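You operate a simulated robot arm through the tools that you are given. There is no shell and no other tool.

You are at the controls of a simulated robot arm. One attempt, no reset.

## Task
Zero the yellow gauge, then feed the head in about 0.22 mm on it with the knob.
Fine: loosen the orange and black levers for it and tighten both again.

Only the result counts: the job must be done as asked and must still hold three seconds after the hand-in. Knocking over, shifting, dropping, spilling or breaking anything else fails it.

## Robot
A 6-joint arm with a two-finger parallel gripper, fixed in place. Base frame: the origin is on the floor under the middle of its stand, x ahead of it, y to its left, z up. Readings come in m, rad, newtons and seconds.
With the tool pointing down near the work surface it reaches from about 0.24 to 0.64 m from the base axis. Its first joint turns from -1.152 to 1.152 rad. Payload 2.7 kg.
The TCP is the grasp point between the finger pads, 0.023 m short of the fingertips. In the tool frame z runs along the fingers and y along their closing line. The gripper opens to 0.094 m. The fingers are 0.038 m wide and 0.01 m thick; the gripper's body (0.054 by 0.096 m) begins 0.039 m behind the TCP.
Orientation is that of the tool frame in the base frame, as [roll, pitch, yaw] about the fixed x, y, z axes, in that order (R = Rz(yaw) Ry(pitch) Rx(roll)). With the fingers straight down and closing along the base's y, the tool's x points along the base's -x, its y along +y and its z along -z.

## Interface
- The arm moves only by the tool nudge_tool. Its argument "plan" is text: rows parted by semicolons, each of 7 numbers parted by spaces: the shift along the tool's x, y, z in units of 40 mm (1.0 is 40 mm), then the turn, a rotation vector about the tool's x, y, z in units of 6 degrees (1.0 is 6 degrees), then the closure in counts, from 0 (fully open) to 255 (shut). In form: dx dy dz wx wy wz hand; .... A call has 1 to 20 rows; each row shifts and turns the commanded pose from where the row before left it, along the tool's axes as they then stand. A call with a number of a shift or a turn outside -1 to 1 is refused whole. Each row takes 0.2 s and may step no farther than 0.05 m and 0.15 rad from the row before; otherwise, or with a gripper value out of range, the whole call is refused. Where a pose cannot be reached the arm comes as near as it can. A force on the tool above 90 N (or 10 N above the force at the start of the call, whichever is more), or a blocked arm, ends the call early, and 0.2 s more pass. Each finger travels about 0.045 m/s and halts on what it meets, pressing with about 27 N; the grip force reading is that of the motor and also rises with nothing between the fingers. The clock runs only during rows and for 0.2 s after the last one: add rows that do not move to give the fingers time. It gives the time, the measured TCP pose, the force on the tool (base axes), the opening and the grip force at its end, in the units of the frame above (readings bear some noise), with the torque about the TCP (base axes, N m) and any sound that the robot's microphone picked up, and new pictures: "pictures" is both (left out), scene, wrist or none.
- Cameras (640 x 400 px; columns grow to the right, rows downward): "scene" is fixed at [0.0898, -0.4445, 1.4139]; the picture's right is [0.63, -0.78, 0.00], its down [-0.36, -0.29, -0.89] and it looks along [0.69, 0.56, -0.46] (base axes); focal length 254 px, centre (320, 200). "wrist" rides on the gripper at [0.086, 0.016, -0.075] in the tool frame; the picture's right is [-0.18, 0.98, 0.00], its down [-0.58, -0.11, -0.81] and it looks along [-0.79, -0.15, 0.59] (tool axes); focal length 243 px, centre (320, 200). There is no depth. A picture from a camera that has moved, and an enlarged one, comes with that camera's place and axes in the base frame and with its lens.
- close_up(camera, box): a new picture of the part [left, top, right, bottom] of that camera's present view, enlarged. The clock stands still meanwhile.
- sign_off(): hands the job in; it is judged then, once.

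Places have to be worked out from the pictures, the camera data and where the tool is seen. Open the gripper and draw the arm clear of the work before you hand the job in, unless the task says otherwise.

The tools are called after ">>>" by a JSON object that holds its "op" and its "data". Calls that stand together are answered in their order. nudge_tool: Moves the arm, as the interface text tells. Its arguments: {"type":"object","properties":{"plan":{"type":"string"},"pictures":{"type":"string","enum":["both","scene","wrist","none"]}},"required":["plan"]} The other tools are called the same way: close_up (camera, box) takes an enlarged picture of a part of a camera's view; sign_off () hands the job in.

At the start:

```text
time: 0.0
ee_pos: [0.3185, 0.122, 1.1573]
orientation: [-3.141, 0.0, -3.139]
ft_force: [-0.2, 0.7, -0.1]
moment: [-0.04, -0.01, 0.0]
gripper_width: 0.094
grip_force: 0.0
```

scene: 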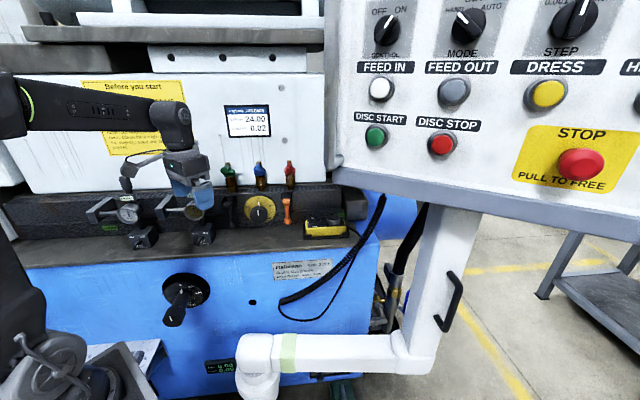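
wrist: 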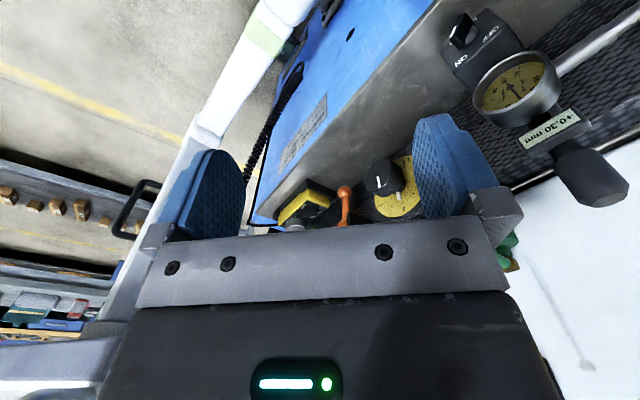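

I'll start by looking closely at the gauges, levers and knob area in both cameras.

>>> {"op": "close_up", "data": {"camera": "scene", "box": [80, 150, 240, 250]}}

>>> {"op": "close_up", "data": {"camera": "scene", "box": [210, 150, 370, 250]}}

>>> {"op": "close_up", "data": {"camera": "wrist", "box": [420, 0, 640, 220]}}

>>> {"op": "close_up", "data": {"camera": "wrist", "box": [240, 120, 440, 245]}}

>>> {"op": "close_up", "data": {"camera": "scene", "box": [80, 70, 280, 195]}}

```text
4.00 times, centred on (160, 200) of scene
camera zoom: at [0.0898, -0.4445, 1.4139], right [0.63, -0.78, 0.0], down [-0.36, -0.29, -0.89], along [0.69, 0.56, -0.46], focal length 1018 px, centre (960, 200)
```

zoom: 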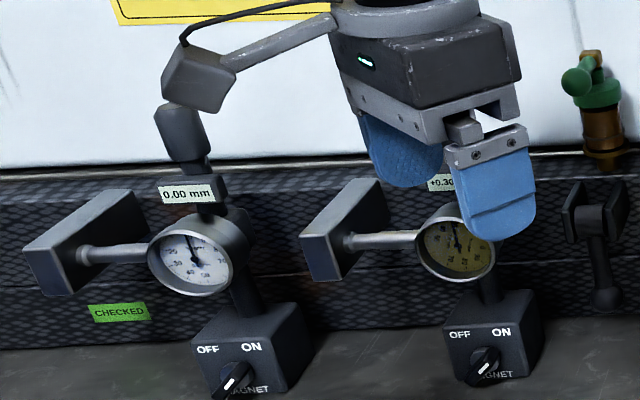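

```text
4.00 times, centred on (290, 200) of scene
camera zoom: at [0.0898, -0.4445, 1.4139], right [0.63, -0.78, 0.0], down [-0.36, -0.29, -0.89], along [0.69, 0.56, -0.46], focal length 1018 px, centre (440, 200)
```

zoom: 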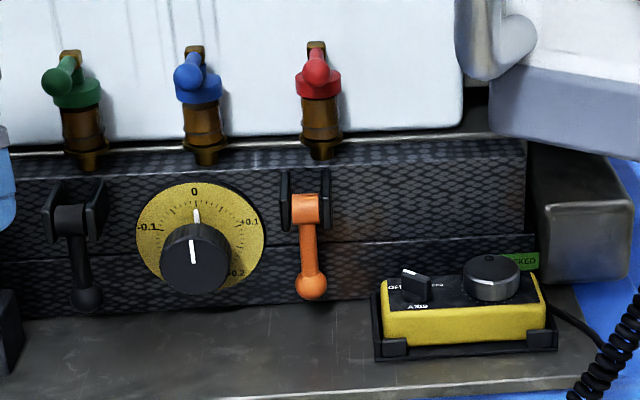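

```text
1.82 times, centred on (530, 110) of wrist
camera zoom: at [0.2306, 0.1387, 1.232], right [0.18, 0.98, 0.0], down [0.58, -0.11, 0.81], along [0.79, -0.15, -0.59], focal length 441 px, centre (-62, 364)
```

zoom: 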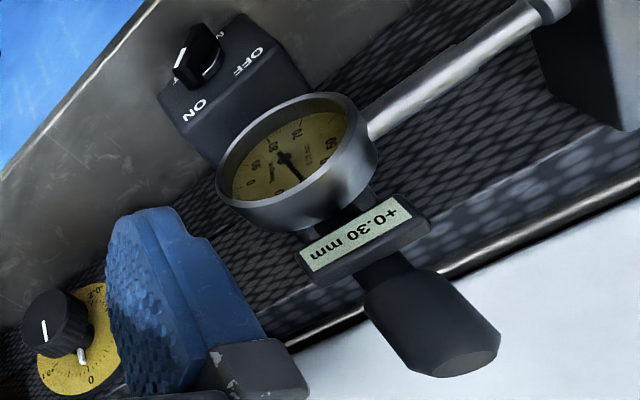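

```text
3.20 times, centred on (340, 182) of wrist
camera zoom: at [0.2306, 0.1387, 1.232], right [0.18, 0.98, 0.0], down [0.58, -0.11, 0.81], along [0.79, -0.15, -0.59], focal length 776 px, centre (256, 256)
```

zoom: 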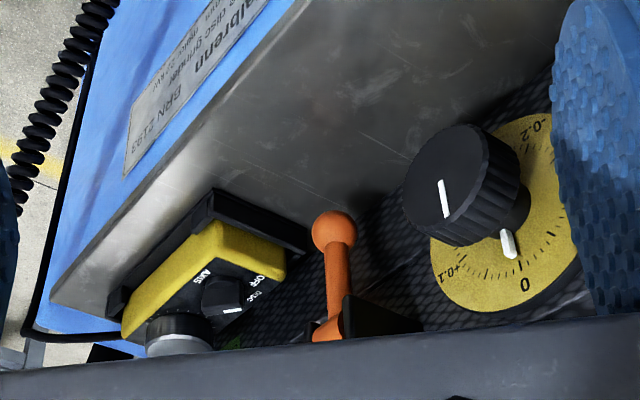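

```text
3.20 times, centred on (180, 132) of scene
camera zoom: at [0.0898, -0.4445, 1.4139], right [0.63, -0.78, 0.0], down [-0.36, -0.29, -0.89], along [0.69, 0.56, -0.46], focal length 814 px, centre (768, 416)
```

zoom: 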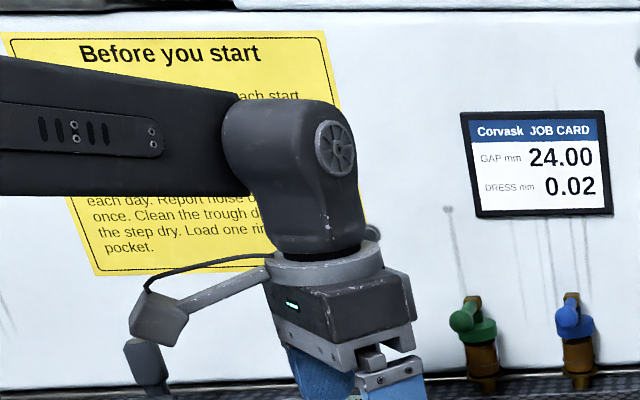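

The yellow gauge reads +0.30 and sits near [0.37, 0.28, 1.02]. I want a finer look at its cap, the magnet switches and the dial before I move.

>>> {"op": "close_up", "data": {"camera": "wrist", "box": [470, 30, 640, 136]}}

>>> {"op": "close_up", "data": {"camera": "wrist", "box": [510, 100, 640, 210]}}

>>> {"op": "close_up", "data": {"camera": "scene", "box": [85, 155, 165, 205]}}

>>> {"op": "close_up", "data": {"camera": "scene", "box": [235, 190, 285, 230]}}

>>> {"op": "close_up", "data": {"camera": "scene", "box": [195, 350, 245, 382]}}

>>> {"op": "close_up", "data": {"camera": "scene", "box": [340, 0, 640, 188]}}

```text
3.76 times, centred on (555, 83) of wrist
camera zoom: at [0.2306, 0.1387, 1.232], right [0.18, 0.98, 0.0], down [0.58, -0.11, 0.81], along [0.79, -0.15, -0.59], focal length 913 px, centre (-565, 640)
```

zoom: 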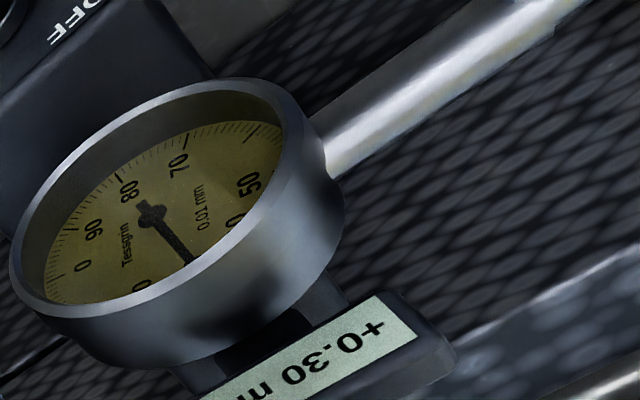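

```text
3.64 times, centred on (575, 155) of wrist
camera zoom: at [0.2306, 0.1387, 1.232], right [0.18, 0.98, 0.0], down [0.58, -0.11, 0.81], along [0.79, -0.15, -0.59], focal length 882 px, centre (-607, 364)
```

zoom: 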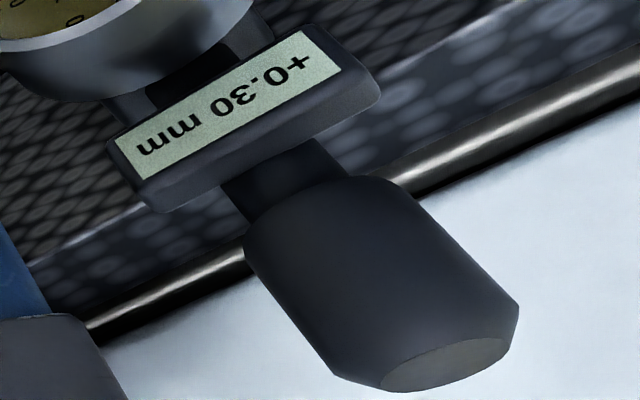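

```text
8.00 times, centred on (125, 180) of scene
camera zoom: at [0.0898, -0.4445, 1.4139], right [0.63, -0.78, 0.0], down [-0.36, -0.29, -0.89], along [0.69, 0.56, -0.46], focal length 2035 px, centre (1880, 360)
```

zoom: 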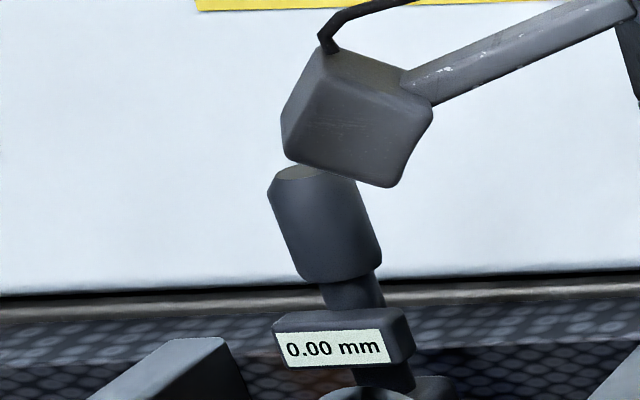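

```text
10.00 times, centred on (260, 210) of scene
camera zoom: at [0.0898, -0.4445, 1.4139], right [0.63, -0.78, 0.0], down [-0.36, -0.29, -0.89], along [0.69, 0.56, -0.46], focal length 2544 px, centre (920, 100)
```

zoom: 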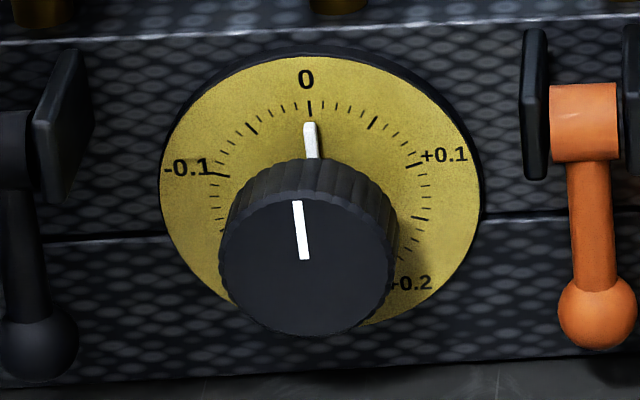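

```text
12.50 times, centred on (220, 366) of scene
camera zoom: at [0.0898, -0.4445, 1.4139], right [0.63, -0.78, 0.0], down [-0.36, -0.29, -0.89], along [0.69, 0.56, -0.46], focal length 3180 px, centre (1570, -1875)
```

zoom: 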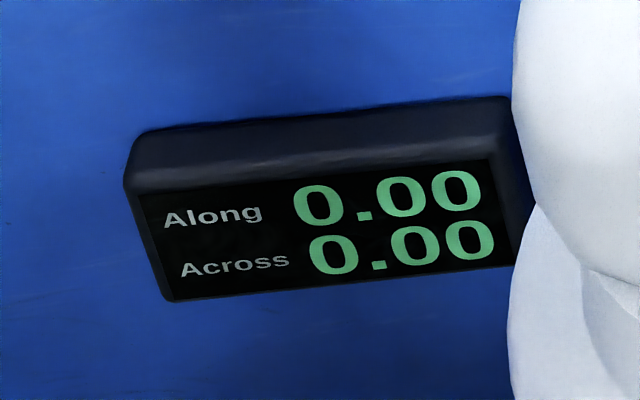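

```text
2.13 times, centred on (490, 94) of scene
camera zoom: at [0.0898, -0.4445, 1.4139], right [0.63, -0.78, 0.0], down [-0.36, -0.29, -0.89], along [0.69, 0.56, -0.46], focal length 541 px, centre (-42, 426)
```

zoom: 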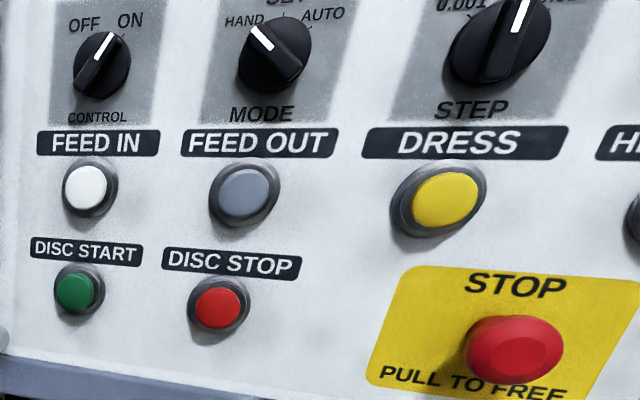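

The front face runs at about 45° to the base axes, and the gauges, levers and knob all fit that. I'll lift, yaw the tool by 45° so it squares up with the machine, close the fingers and look again.

>>> {"op": "nudge_tool", "data": {"plan": "0 0 -1 0 0 -1 255; 0 0 -1 0 0 -1 255; 0 0 0 0 0 -1 255; 0 0 0 0 0 -1 255; 0 0 0 0 0 -1 255; 0 0 0 0 0 -1 255; 0 0 0 0 0 -1 255; 0 0 0 0 0 -0.5 255; 0 0 0 0 0 0 255", "pictures": "both"}}

```text
time: 2.0
ee_pos: [0.3172, 0.1223, 1.2376]
orientation: [3.141, 0.001, -2.354]
ft_force: [0.4, 0.5, 0.7]
moment: [-0.01, 0.01, 0.02]
gripper_width: 0.0
grip_force: 26.9
camera wrist: at [0.2449, 0.0728, 1.312], right [-0.57, 0.82, 0.0], down [0.49, 0.34, 0.81], along [0.66, 0.46, -0.59], focal length 243 px, centre (320, 200)
```

scene: 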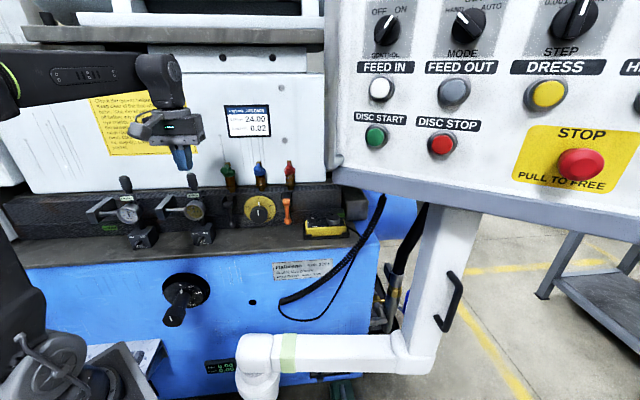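
wrist: 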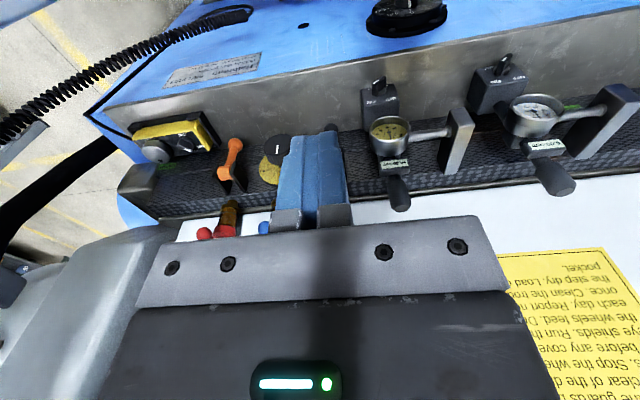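

Now both gauges and the front are visible. I'll zoom in on the parts to triangulate them better.

>>> {"op": "close_up", "data": {"camera": "wrist", "box": [350, 60, 490, 220]}}

>>> {"op": "close_up", "data": {"camera": "wrist", "box": [100, 90, 340, 240]}}

>>> {"op": "close_up", "data": {"camera": "scene", "box": [150, 165, 230, 250]}}

>>> {"op": "close_up", "data": {"camera": "scene", "box": [205, 180, 315, 250]}}

```text
2.50 times, centred on (420, 140) of wrist
camera zoom: at [0.2449, 0.0728, 1.312], right [-0.57, 0.82, 0.0], down [0.49, 0.34, 0.81], along [0.66, 0.46, -0.59], focal length 606 px, centre (70, 350)
```

zoom: 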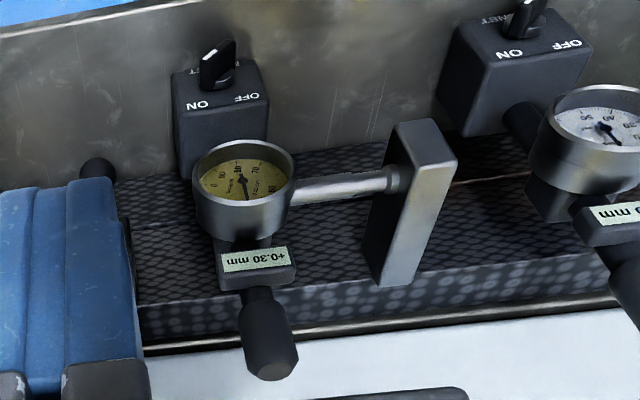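

```text
2.67 times, centred on (220, 165) of wrist
camera zoom: at [0.2449, 0.0728, 1.312], right [-0.57, 0.82, 0.0], down [0.49, 0.34, 0.81], along [0.66, 0.46, -0.59], focal length 647 px, centre (587, 293)
```

zoom: 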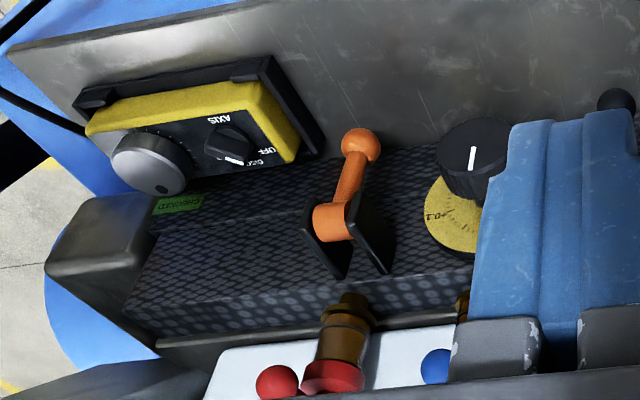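

```text
4.71 times, centred on (190, 208) of scene
camera zoom: at [0.0898, -0.4445, 1.4139], right [0.63, -0.78, 0.0], down [-0.36, -0.29, -0.89], along [0.69, 0.56, -0.46], focal length 1197 px, centre (932, 165)
```

zoom: 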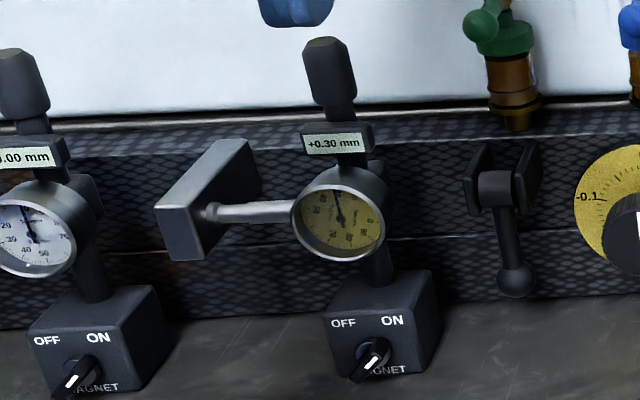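

```text
5.71 times, centred on (260, 215) of scene
camera zoom: at [0.0898, -0.4445, 1.4139], right [0.63, -0.78, 0.0], down [-0.36, -0.29, -0.89], along [0.69, 0.56, -0.46], focal length 1454 px, centre (663, 114)
```

zoom: 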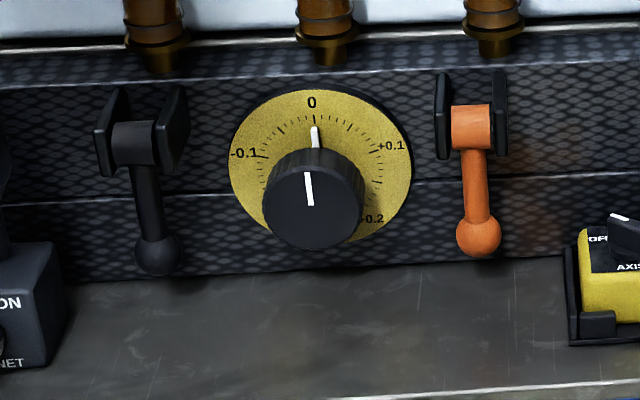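

The cap on the yellow gauge sits near [0.403, 0.312, 1.130]. It is about 32 mm wide, smooth, and on a thin stem, so it looks like a zero button. I'll move the closed fingers to roughly 45 mm above it and check the alignment.

>>> {"op": "nudge_tool", "data": {"plan": "-0.974 0.368 0 0 0 0 255; -0.974 0.368 0 0 0 0 255; -0.974 0.368 0 0 0 0 255; -0.974 0.368 0 0 0 0 255; -0.974 0.368 0 0 0 0 255; 0 0 0.5 0 0 0 255; 0 0 0.44 0 0 0 255; 0 0 0 0 0 0 255", "pictures": "both"}}

```text
time: 3.8
ee_pos: [0.4022, 0.313, 1.1992]
orientation: [-3.141, -0.001, -2.356]
ft_force: [-0.3, -0.3, 0.6]
moment: [0.01, 0.01, 0.03]
gripper_width: 0.0
grip_force: 27.0
camera wrist: at [0.3302, 0.263, 1.2744], right [-0.57, 0.82, 0.0], down [0.49, 0.33, 0.81], along [0.66, 0.46, -0.59], focal length 243 px, centre (320, 200)
```

scene: 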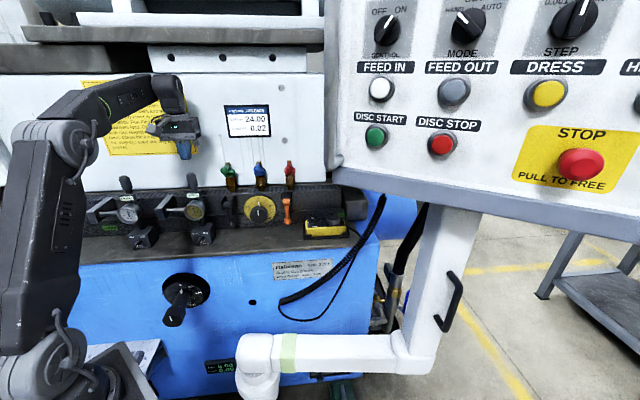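
wrist: 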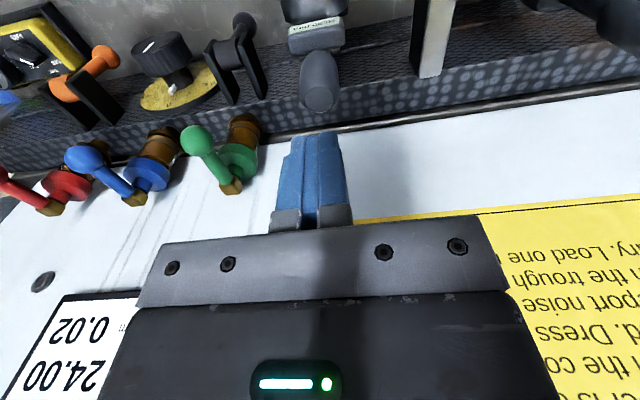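

>>> {"op": "close_up", "data": {"camera": "scene", "box": [150, 125, 230, 225]}}

>>> {"op": "close_up", "data": {"camera": "wrist", "box": [250, 0, 400, 160]}}

```text
4.00 times, centred on (190, 175) of scene
camera zoom: at [0.0898, -0.4445, 1.4139], right [0.63, -0.78, 0.0], down [-0.36, -0.29, -0.89], along [0.69, 0.56, -0.46], focal length 1018 px, centre (840, 300)
```

zoom: 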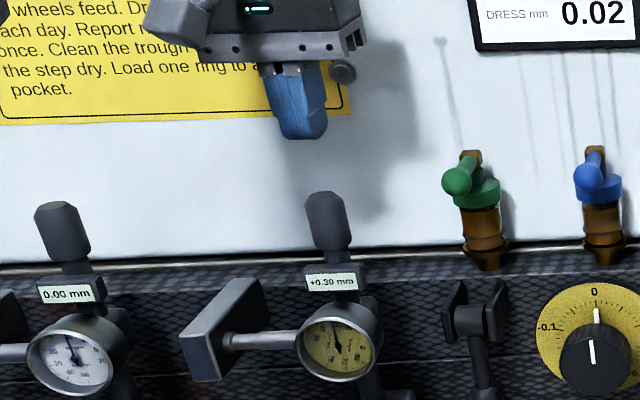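

```text
2.50 times, centred on (325, 80) of wrist
camera zoom: at [0.3302, 0.263, 1.2744], right [-0.57, 0.82, 0.0], down [0.49, 0.33, 0.81], along [0.66, 0.46, -0.59], focal length 606 px, centre (308, 500)
```

zoom: 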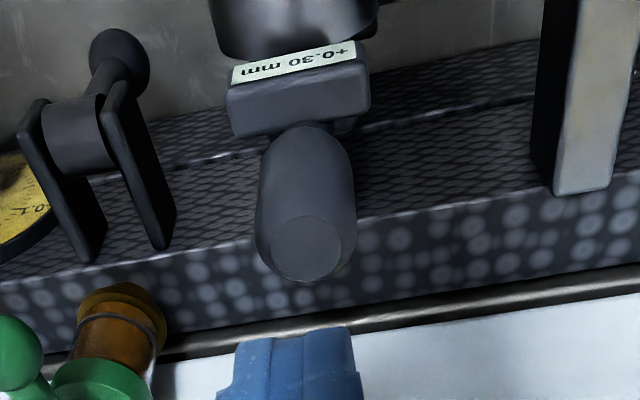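

The tips are about 4 mm too deep into the machine relative to the cap, and otherwise in line. I'll correct that and come down to just above the cap.

>>> {"op": "nudge_tool", "data": {"plan": "0.1 0 0.5 0 0 0 255; 0 0 0.45 0 0 0 255; 0 0 0 0 0 0 255", "pictures": "scene"}}

>>> {"op": "close_up", "data": {"camera": "scene", "box": [170, 140, 230, 220]}}

```text
time: 4.6
ee_pos: [0.4001, 0.3098, 1.1606]
orientation: [-3.141, 0.0, -2.354]
ft_force: [0.4, 0.7, 0.4]
moment: [-0.01, 0.0, 0.02]
gripper_width: 0.0001
grip_force: 27.4
```

scene: 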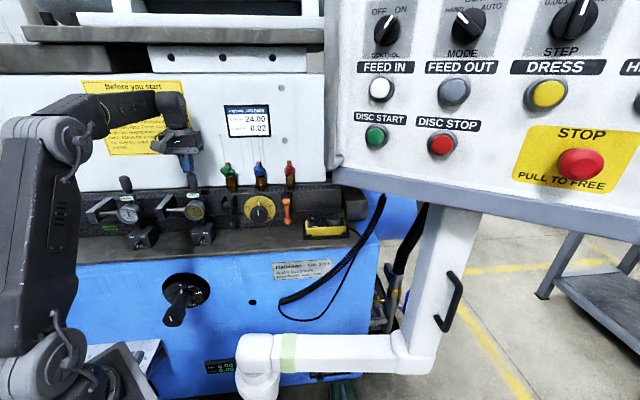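

```text
5.00 times, centred on (200, 180) of scene
camera zoom: at [0.0898, -0.4445, 1.4139], right [0.63, -0.78, 0.0], down [-0.36, -0.29, -0.89], along [0.69, 0.56, -0.46], focal length 1272 px, centre (920, 300)
```

zoom: 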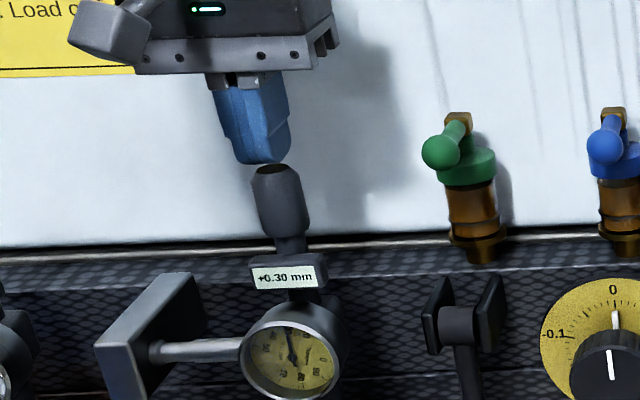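

The tips are now about 5 mm above the cap and roughly centred on it. I'll press down in small steps and watch the force.

>>> {"op": "nudge_tool", "data": {"plan": "0 0 0.05 0 0 0 255; 0 0 0.05 0 0 0 255", "pictures": "none"}}

```text
time: 5.2
ee_pos: [0.4003, 0.3096, 1.1578]
orientation: [3.141, 0.0, -2.355]
ft_force: [0.2, 0.2, 1.0]
moment: [-0.01, -0.02, 0.0]
gripper_width: 0.0
grip_force: 27.1
```

No contact yet at z = 1.158, so I'll keep going down gently.

>>> {"op": "nudge_tool", "data": {"plan": "0 0 0.04 0 0 0 255; 0 0 0.04 0 0 0 255", "pictures": "none"}}

```text
time: 5.8
ee_pos: [0.4002, 0.309, 1.1551]
orientation: [-3.141, 0.002, -2.355]
ft_force: [0.3, 1.2, 4.8]
moment: [0.0, 0.01, -0.01]
gripper_width: 0.0
grip_force: 27.0
```

First contact, at about 5 N. I'll press a little further and look at the display.

>>> {"op": "nudge_tool", "data": {"plan": "0 0 0.03 0 0 0 255; 0 0 0.03 0 0 0 255", "pictures": "scene"}}

>>> {"op": "close_up", "data": {"camera": "scene", "box": [170, 150, 230, 230]}}

```text
time: 6.4
ee_pos: [0.4006, 0.3087, 1.1558]
orientation: [-3.14, 0.007, -2.353]
ft_force: [-1.0, 2.6, 26.1]
moment: [-0.09, 0.2, -0.1]
gripper_width: 0.0
grip_force: 27.2
```

scene: 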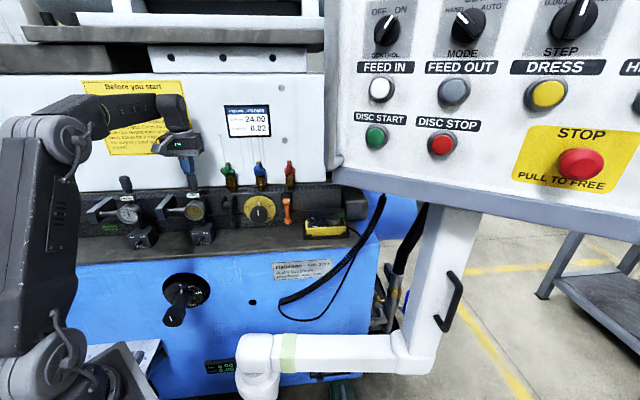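

```text
5.00 times, centred on (200, 190) of scene
camera zoom: at [0.0894, -0.4446, 1.4139], right [0.63, -0.78, 0.0], down [-0.36, -0.29, -0.89], along [0.69, 0.56, -0.46], focal length 1272 px, centre (920, 250)
```

zoom: 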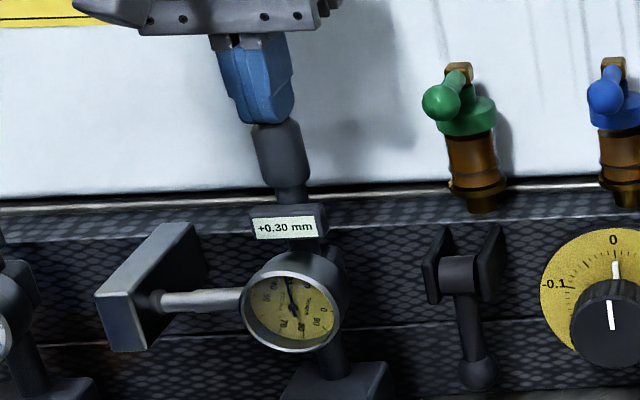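

The cap holds firm under about 26 N with no travel and no change on the display, so it probably turns. I'll back off, open the fingers to about 57 mm and check how the cap sits between them.

>>> {"op": "nudge_tool", "data": {"plan": "0 0 -0.5 0 0 0 255; 0 0 -0.45 0 0 0 100; 0 -0.025 0 0 0 0 100; 0 0 0 0 0 0 100; 0 0 0 0 0 0 100; 0 0 0 0 0 0 100", "pictures": "both"}}

>>> {"op": "close_up", "data": {"camera": "wrist", "box": [220, 40, 420, 240]}}

>>> {"op": "close_up", "data": {"camera": "scene", "box": [170, 140, 230, 220]}}

```text
time: 7.8
ee_pos: [0.4016, 0.3086, 1.1898]
orientation: [3.141, -0.001, -2.355]
ft_force: [0.1, -0.7, 0.3]
moment: [-0.02, 0.0, -0.01]
gripper_width: 0.0573
grip_force: 0.0
camera wrist: at [0.3282, 0.2595, 1.2649], right [-0.57, 0.82, 0.0], down [0.49, 0.33, 0.81], along [0.66, 0.46, -0.59], focal length 243 px, centre (320, 200)
```

scene: 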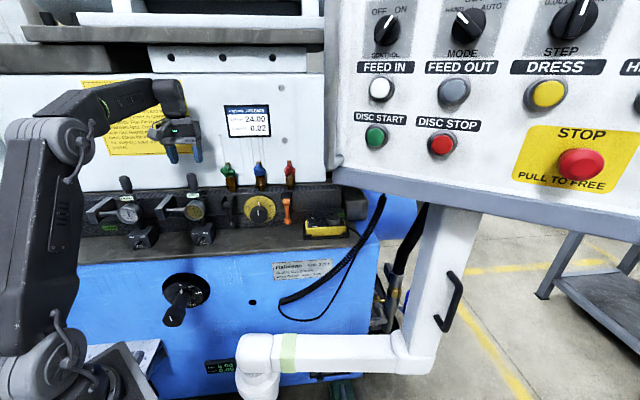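
wrist: 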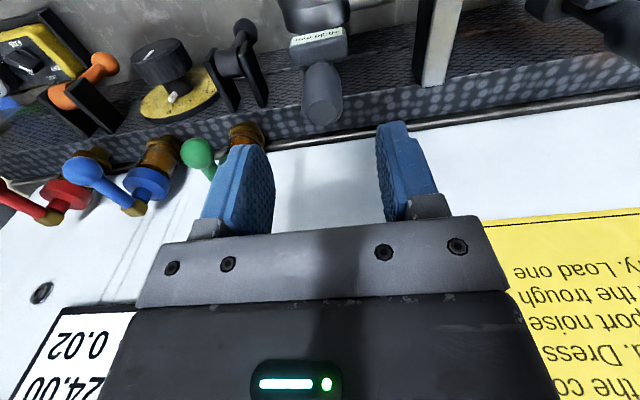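

```text
2.00 times, centred on (320, 140) of wrist
camera zoom: at [0.3282, 0.2595, 1.2649], right [-0.57, 0.82, 0.0], down [0.49, 0.33, 0.81], along [0.66, 0.46, -0.59], focal length 485 px, centre (320, 320)
```

zoom: 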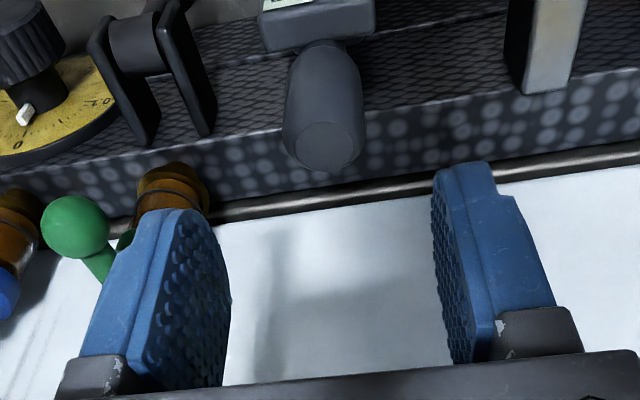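

```text
5.00 times, centred on (200, 180) of scene
camera zoom: at [0.0898, -0.4445, 1.4139], right [0.63, -0.78, 0.0], down [-0.36, -0.29, -0.89], along [0.69, 0.56, -0.46], focal length 1272 px, centre (920, 300)
```

zoom: 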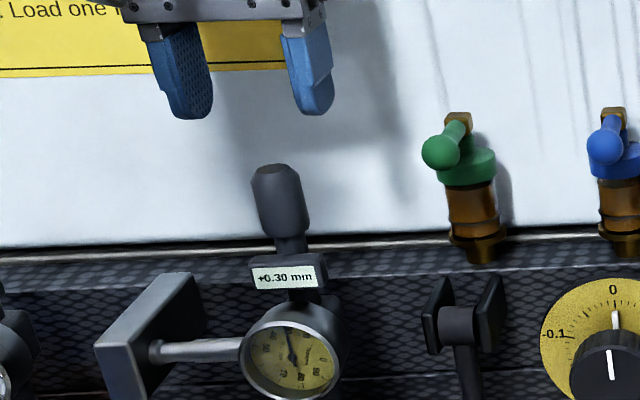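

The wrist geometry puts the cap axis about 2 mm deeper than the TCP. I'll centre on it and lower the open fingers around the cap.

>>> {"op": "nudge_tool", "data": {"plan": "-0.045 0.02 0 0 0 0 100; 0 0 0.6 0 0 0 100; 0 0 0.6 0 0 0 100; 0 0 0.6 0 0 0 100; 0 0 0 0 0 0 100", "pictures": "both"}}

>>> {"op": "close_up", "data": {"camera": "wrist", "box": [200, 60, 440, 240]}}

>>> {"op": "close_up", "data": {"camera": "scene", "box": [160, 140, 230, 230]}}

```text
time: 9.0
ee_pos: [0.4024, 0.3098, 1.1167]
orientation: [3.141, -0.001, -2.354]
ft_force: [-0.2, 0.1, -0.3]
moment: [0.0, 0.01, -0.01]
gripper_width: 0.057
grip_force: 0.1
camera wrist: at [0.3291, 0.2616, 1.1923], right [-0.57, 0.82, 0.0], down [0.49, 0.33, 0.81], along [0.66, 0.46, -0.59], focal length 243 px, centre (320, 200)
```

scene: 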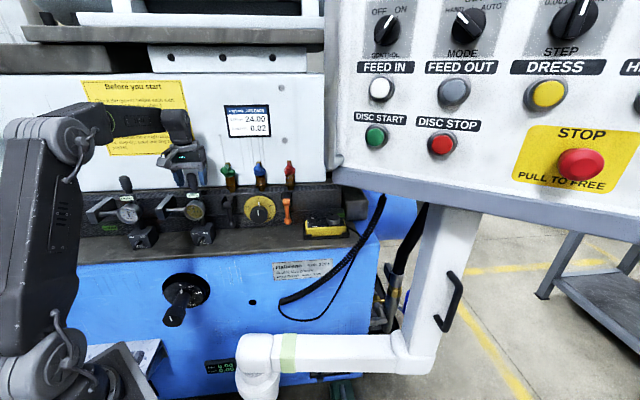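
wrist: 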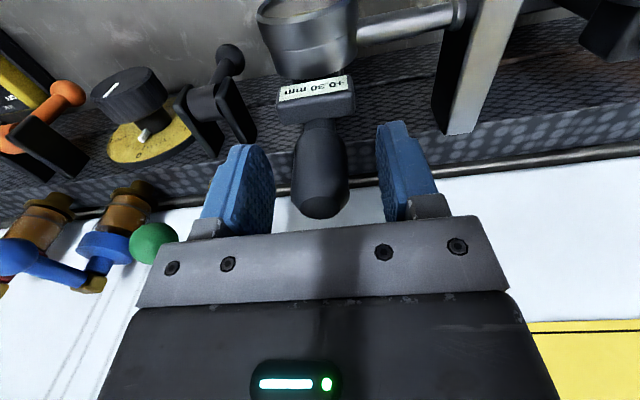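

```text
2.22 times, centred on (320, 150) of wrist
camera zoom: at [0.3291, 0.2616, 1.1923], right [-0.57, 0.82, 0.0], down [0.49, 0.33, 0.81], along [0.66, 0.46, -0.59], focal length 539 px, centre (320, 311)
```

zoom: 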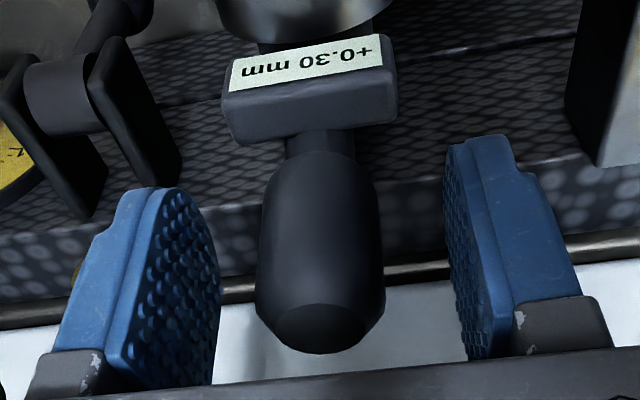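

```text
4.44 times, centred on (195, 185) of scene
camera zoom: at [0.0898, -0.4445, 1.4139], right [0.63, -0.78, 0.0], down [-0.36, -0.29, -0.89], along [0.69, 0.56, -0.46], focal length 1131 px, centre (876, 267)
```

zoom: 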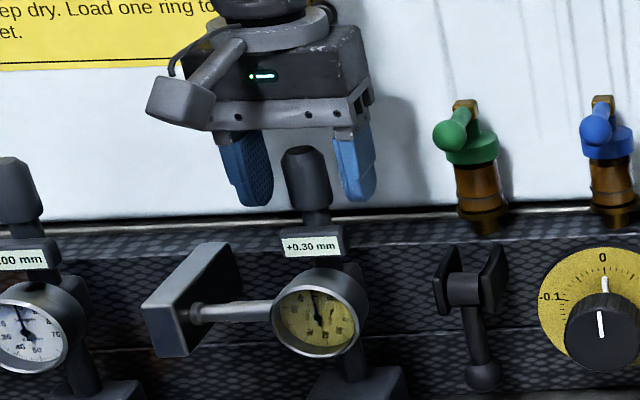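

The cap looks centred between the fingers. I'll close on it gently and check the forces before turning anything.

>>> {"op": "nudge_tool", "data": {"plan": "0 0 0 0 0 0 140; 0 0 0 0 0 0 170; 0 0 0 0 0 0 190; 0 0 0 0 0 0 200", "pictures": "scene"}}

>>> {"op": "close_up", "data": {"camera": "scene", "box": [160, 140, 230, 230]}}

```text
time: 10.0
ee_pos: [0.4028, 0.3103, 1.1158]
orientation: [3.142, 0.001, -2.355]
ft_force: [-1.3, -0.1, -1.0]
moment: [-0.05, -0.14, 0.03]
gripper_width: 0.027
grip_force: 27.2
```

scene: 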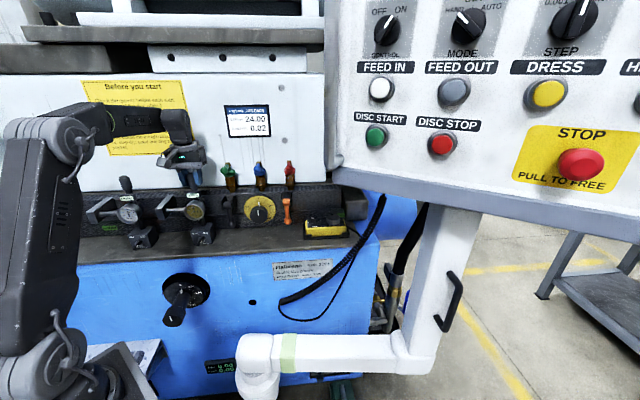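

```text
4.44 times, centred on (195, 185) of scene
camera zoom: at [0.0897, -0.4444, 1.4139], right [0.63, -0.78, 0.0], down [-0.36, -0.29, -0.89], along [0.69, 0.56, -0.46], focal length 1131 px, centre (876, 267)
```

zoom: 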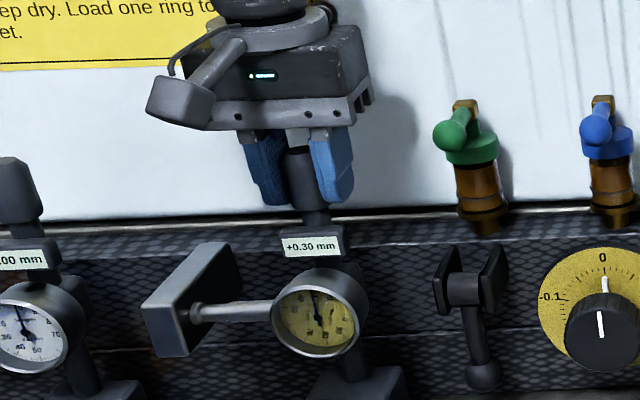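

The grip is on at 27 mm, with almost no side force. I'll try a small 6° turn and look at the display.

>>> {"op": "nudge_tool", "data": {"plan": "0 0 0 0 0 0.5 200; 0 0 0 0 0 0.5 200; 0 0 0 0 0 0 200", "pictures": "none"}}

>>> {"op": "close_up", "data": {"camera": "scene", "box": [160, 140, 230, 230]}}

```text
time: 10.8
ee_pos: [0.4025, 0.3107, 1.1175]
orientation: [3.141, 0.0, -2.462]
ft_force: [0.8, 0.9, 0.1]
moment: [-0.13, -0.11, 0.04]
gripper_width: 0.0268
grip_force: 26.5
```

```text
4.44 times, centred on (195, 185) of scene
camera zoom: at [0.0898, -0.4444, 1.4139], right [0.63, -0.78, 0.0], down [-0.36, -0.29, -0.89], along [0.69, 0.56, -0.46], focal length 1131 px, centre (876, 267)
```

zoom: 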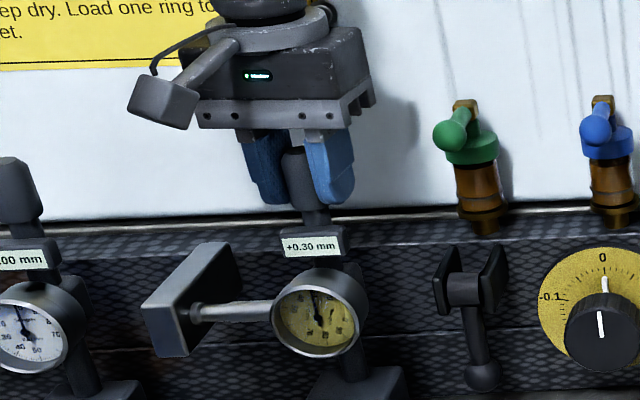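

The tool turned with almost no torque. I'll zoom in on the display and dial.

>>> {"op": "close_up", "data": {"camera": "scene", "box": [178, 185, 218, 225]}}

>>> {"op": "close_up", "data": {"camera": "wrist", "box": [200, 0, 440, 180]}}

```text
10.00 times, centred on (198, 205) of scene
camera zoom: at [0.0898, -0.4444, 1.4139], right [0.63, -0.78, 0.0], down [-0.36, -0.29, -0.89], along [0.69, 0.56, -0.46], focal length 2544 px, centre (1540, 150)
```

zoom: 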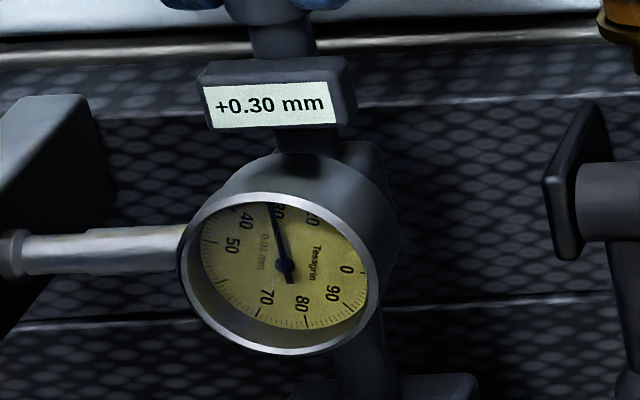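

```text
2.22 times, centred on (320, 90) of wrist
camera zoom: at [0.3238, 0.2693, 1.1926], right [-0.48, 0.88, 0.0], down [0.52, 0.28, 0.81], along [0.71, 0.38, -0.59], focal length 539 px, centre (320, 444)
```

zoom: 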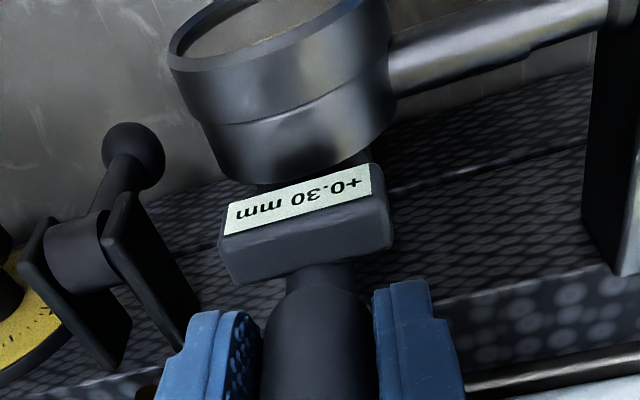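

The dial face is turned so that 30 sits under the needle. The cap moved freely but the reading didn't change, so I'll turn another 12° and check torque and reading again.

>>> {"op": "nudge_tool", "data": {"plan": "0 0 0 0 0 0.5 200; 0 0 0 0 0 0.5 200; 0 0 0 0 0 0.5 200; 0 0 0 0 0 0.5 200", "pictures": "none"}}

>>> {"op": "close_up", "data": {"camera": "scene", "box": [178, 185, 218, 225]}}

```text
time: 11.8
ee_pos: [0.4018, 0.3095, 1.118]
orientation: [3.141, -0.001, -2.671]
ft_force: [-4.6, 1.2, -0.1]
moment: [-0.21, -0.09, 0.38]
gripper_width: 0.0266
grip_force: 27.7
```

```text
10.00 times, centred on (198, 205) of scene
camera zoom: at [0.0896, -0.4444, 1.4139], right [0.63, -0.78, 0.0], down [-0.36, -0.29, -0.89], along [0.69, 0.56, -0.46], focal length 2544 px, centre (1540, 150)
```

zoom: 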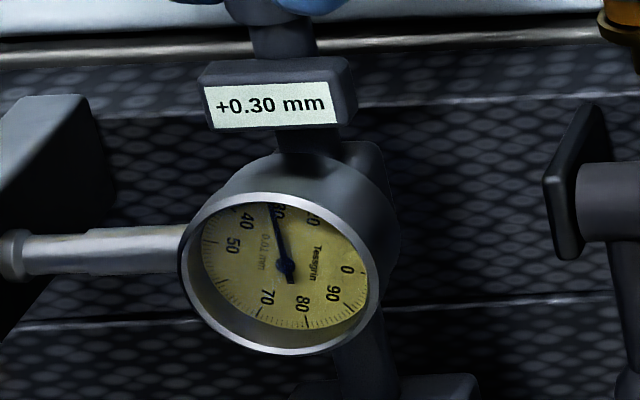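

The torque rose to 0.38 N m with no change on the display, so the cap isn't turning in this direction. I'll try the reverse briefly before concluding that it's fixed.

>>> {"op": "nudge_tool", "data": {"plan": "0 0 0 0 0 -0.5 200; 0 0 0 0 0 -0.5 200; 0 0 0 0 0 -0.5 200; 0 0 0 0 0 -0.5 200; 0 0 0 0 0 -0.5 200; 0 0 0 0 0 -0.5 200", "pictures": "none"}}

>>> {"op": "close_up", "data": {"camera": "scene", "box": [178, 185, 218, 225]}}

```text
time: 13.2
ee_pos: [0.4032, 0.3103, 1.1177]
orientation: [3.141, 0.001, -2.354]
ft_force: [-1.6, 5.0, 0.3]
moment: [0.06, -0.07, -0.27]
gripper_width: 0.0267
grip_force: 27.1
```

```text
10.00 times, centred on (198, 205) of scene
camera zoom: at [0.0897, -0.4443, 1.414], right [0.63, -0.78, 0.0], down [-0.36, -0.29, -0.89], along [0.69, 0.56, -0.46], focal length 2544 px, centre (1540, 150)
```

zoom: 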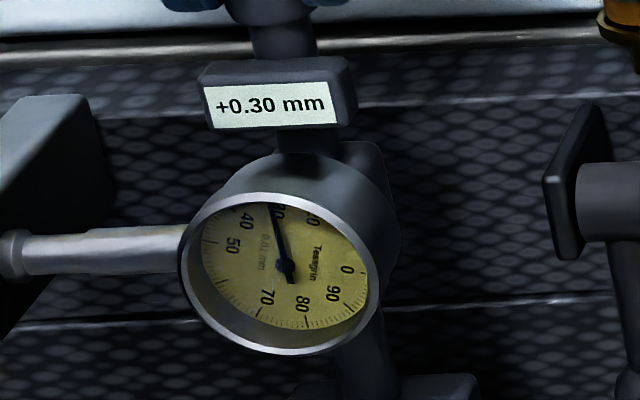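

The torque reverses sign while the reading stays put, so the cap is just a fixed handle. Zeroing must be done with the bezel, since the scale itself is rotated. I'll release, rise, and back out to reorient the tool.

>>> {"op": "nudge_tool", "data": {"plan": "0 0 0 0 0 0 60; 0 0 0 0 0 0 0; 0 0 0 0 0 0 0; 0 0 0 0 0 0 0; 0 0 -0.9 0 0 0 0; 0 0 -0.9 0 0 0 0; 0 0 -0.9 0 0 0 0; 0 0 -0.6 0 0 0 0; 0.9 -0.5 0 0 0 0 0; 0.9 -0.5 0 0 0 0 0; 0.9 -0.5 0 0 0 0 0; 0.9 -0.5 0 0 0 0 0", "pictures": "both"}}

>>> {"op": "close_up", "data": {"camera": "scene", "box": [178, 185, 218, 225]}}

```text
time: 15.8
ee_pos: [0.3567, 0.1505, 1.2508]
orientation: [-3.141, -0.001, -2.354]
ft_force: [0.2, -0.4, 0.1]
moment: [-0.01, -0.03, -0.01]
gripper_width: 0.0938
grip_force: 0.0
camera wrist: at [0.2832, 0.1028, 1.3257], right [-0.57, 0.82, 0.0], down [0.49, 0.34, 0.81], along [0.66, 0.46, -0.59], focal length 243 px, centre (320, 200)
```

scene: 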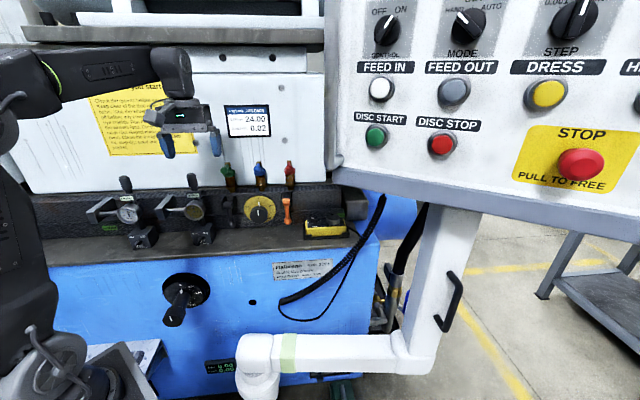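
wrist: 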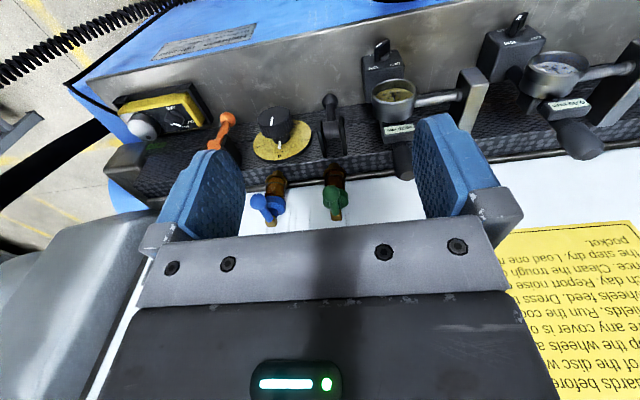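

```text
10.00 times, centred on (198, 205) of scene
camera zoom: at [0.0898, -0.4445, 1.4139], right [0.63, -0.78, 0.0], down [-0.36, -0.29, -0.89], along [0.69, 0.56, -0.46], focal length 2544 px, centre (1540, 150)
```

zoom: 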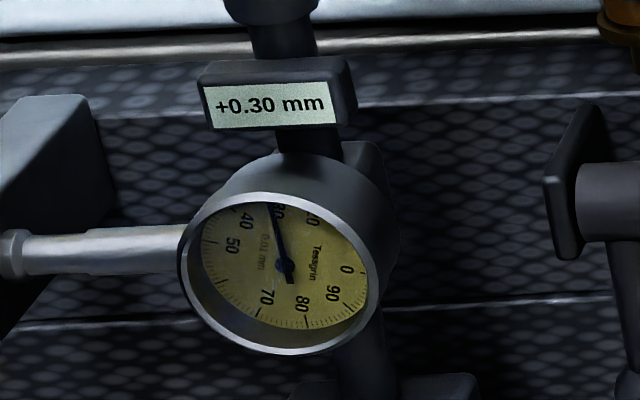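

The gauge is undisturbed. I'll yaw the tool by 180° so the wrist camera ends up above the gripper once the tool is horizontal.

>>> {"op": "nudge_tool", "data": {"plan": "0 0 0 0 0 1 0; 0 0 0 0 0 1 0; 0 0 0 0 0 1 0; 0 0 0 0 0 1 0; 0 0 0 0 0 1 0; 0 0 0 0 0 1 0; 0 0 0 0 0 1 0; 0 0 0 0 0 1 0; 0 0 0 0 0 1 0; 0 0 0 0 0 1 0; 0 0 0 0 0 1 0; 0 0 0 0 0 1 0; 0 0 0 0 0 1 0; 0 0 0 0 0 1 0; 0 0 0 0 0 1 0; 0 0 0 0 0 1 0; 0 0 0 0 0 1 0; 0 0 0 0 0 1 0; 0 0 0 0 0 1 0; 0 0 0 0 0 1 0", "pictures": "none"}}

```text
time: 20.0
ee_pos: [0.3568, 0.1528, 1.2493]
orientation: [-3.14, -0.001, 1.832]
ft_force: [0.2, -0.1, -0.9]
moment: [0.0, -0.03, 0.02]
gripper_width: 0.094
grip_force: 0.0
```

The yaw is tracking properly, so I'll finish the remaining 60°.

>>> {"op": "nudge_tool", "data": {"plan": "0 0 0 0 0 1 0; 0 0 0 0 0 1 0; 0 0 0 0 0 1 0; 0 0 0 0 0 1 0; 0 0 0 0 0 1 0; 0 0 0 0 0 1 0; 0 0 0 0 0 1 0; 0 0 0 0 0 1 0; 0 0 0 0 0 1 0; 0 0 0 0 0 1 0; 0 0 0 0 0 0 0", "pictures": "both"}}

```text
time: 22.4
ee_pos: [0.3568, 0.1519, 1.2477]
orientation: [3.14, 0.001, 0.784]
ft_force: [-0.6, -0.3, 0.2]
moment: [-0.02, 0.02, -0.02]
gripper_width: 0.0942
grip_force: 0.0
camera wrist: at [0.4288, 0.2023, 1.3245], right [0.56, -0.83, 0.0], down [-0.49, -0.33, 0.81], along [-0.67, -0.46, -0.59], focal length 243 px, centre (320, 200)
```

scene: 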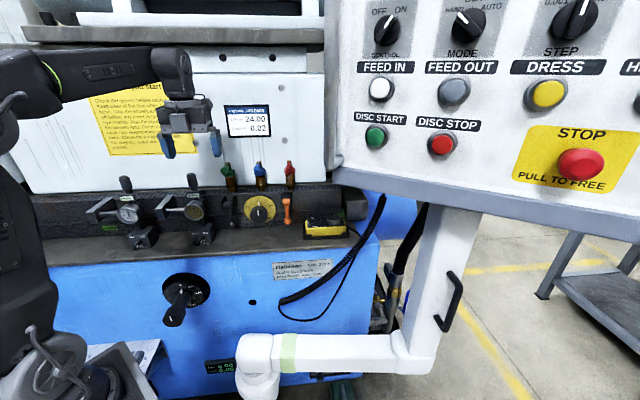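
wrist: 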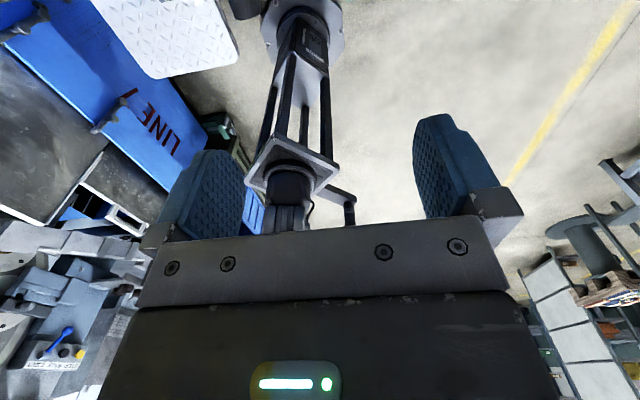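

The yaw is done. Now I'll pitch the tool from down towards horizontal, starting with 48°, and check that the pose tracks.

>>> {"op": "nudge_tool", "data": {"plan": "0 0 0 0 1 0 0; 0 0 0 0 1 0 0; 0 0 0 0 1 0 0; 0 0 0 0 1 0 0; 0 0 0 0 1 0 0; 0 0 0 0 1 0 0; 0 0 0 0 1 0 0; 0 0 0 0 1 0 0", "pictures": "both"}}

```text
time: 24.2
ee_pos: [0.3567, 0.1511, 1.2503]
orientation: [3.14, -0.84, 0.787]
ft_force: [0.6, -0.1, 1.9]
moment: [-0.03, 0.0, 0.0]
gripper_width: 0.0939
grip_force: 0.0
camera wrist: at [0.3694, 0.1425, 1.3646], right [0.61, -0.78, -0.14], down [-0.78, -0.62, 0.11], along [-0.17, 0.04, -0.98], focal length 243 px, centre (320, 200)
```

scene: 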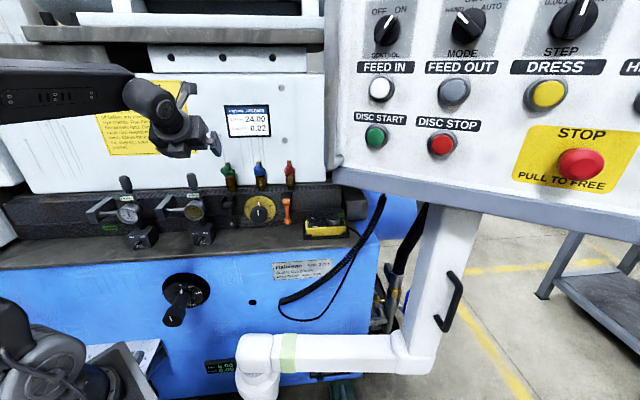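
wrist: 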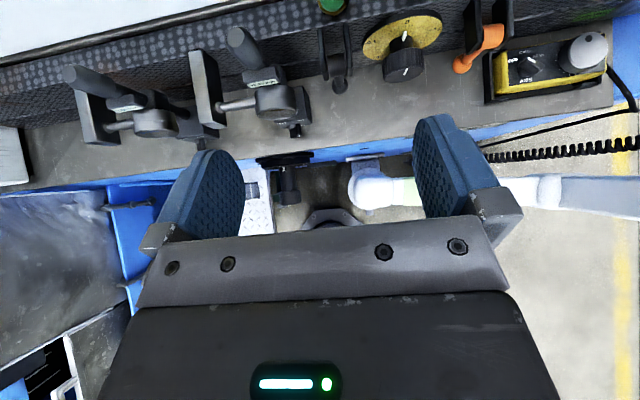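

This gives a nearly vertical top view, which is useful for fixing the gauge and lever geometry. I'll zoom in.

>>> {"op": "close_up", "data": {"camera": "wrist", "box": [180, 20, 340, 150]}}

>>> {"op": "close_up", "data": {"camera": "wrist", "box": [300, 0, 540, 120]}}

>>> {"op": "close_up", "data": {"camera": "wrist", "box": [40, 40, 220, 160]}}

```text
3.08 times, centred on (260, 85) of wrist
camera zoom: at [0.3694, 0.1425, 1.3646], right [0.61, -0.78, -0.14], down [-0.78, -0.62, 0.11], along [-0.17, 0.04, -0.98], focal length 746 px, centre (505, 554)
```

zoom: 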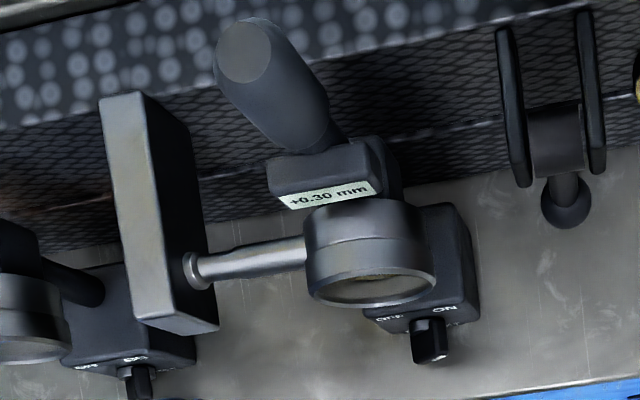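

```text
2.67 times, centred on (420, 60) of wrist
camera zoom: at [0.3694, 0.1425, 1.3646], right [0.61, -0.78, -0.14], down [-0.78, -0.62, 0.11], along [-0.17, 0.04, -0.98], focal length 647 px, centre (53, 573)
```

zoom: 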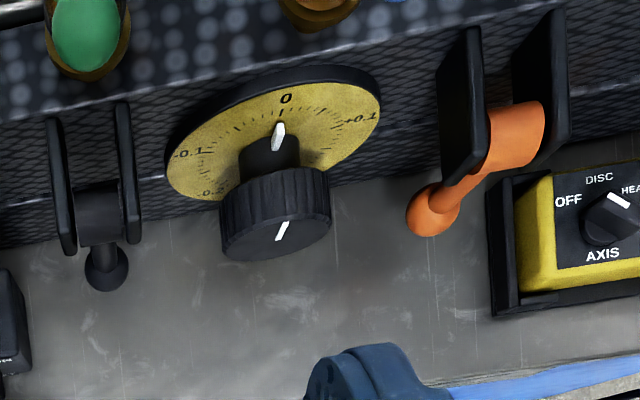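

```text
3.33 times, centred on (130, 100) of wrist
camera zoom: at [0.3694, 0.1425, 1.3646], right [0.61, -0.78, -0.14], down [-0.78, -0.62, 0.11], along [-0.17, 0.04, -0.98], focal length 809 px, centre (953, 533)
```

zoom: 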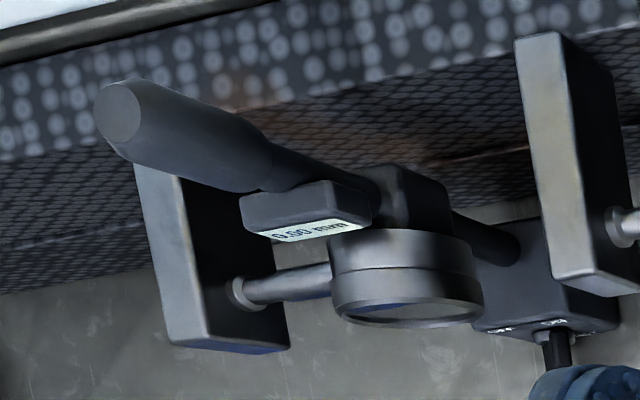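

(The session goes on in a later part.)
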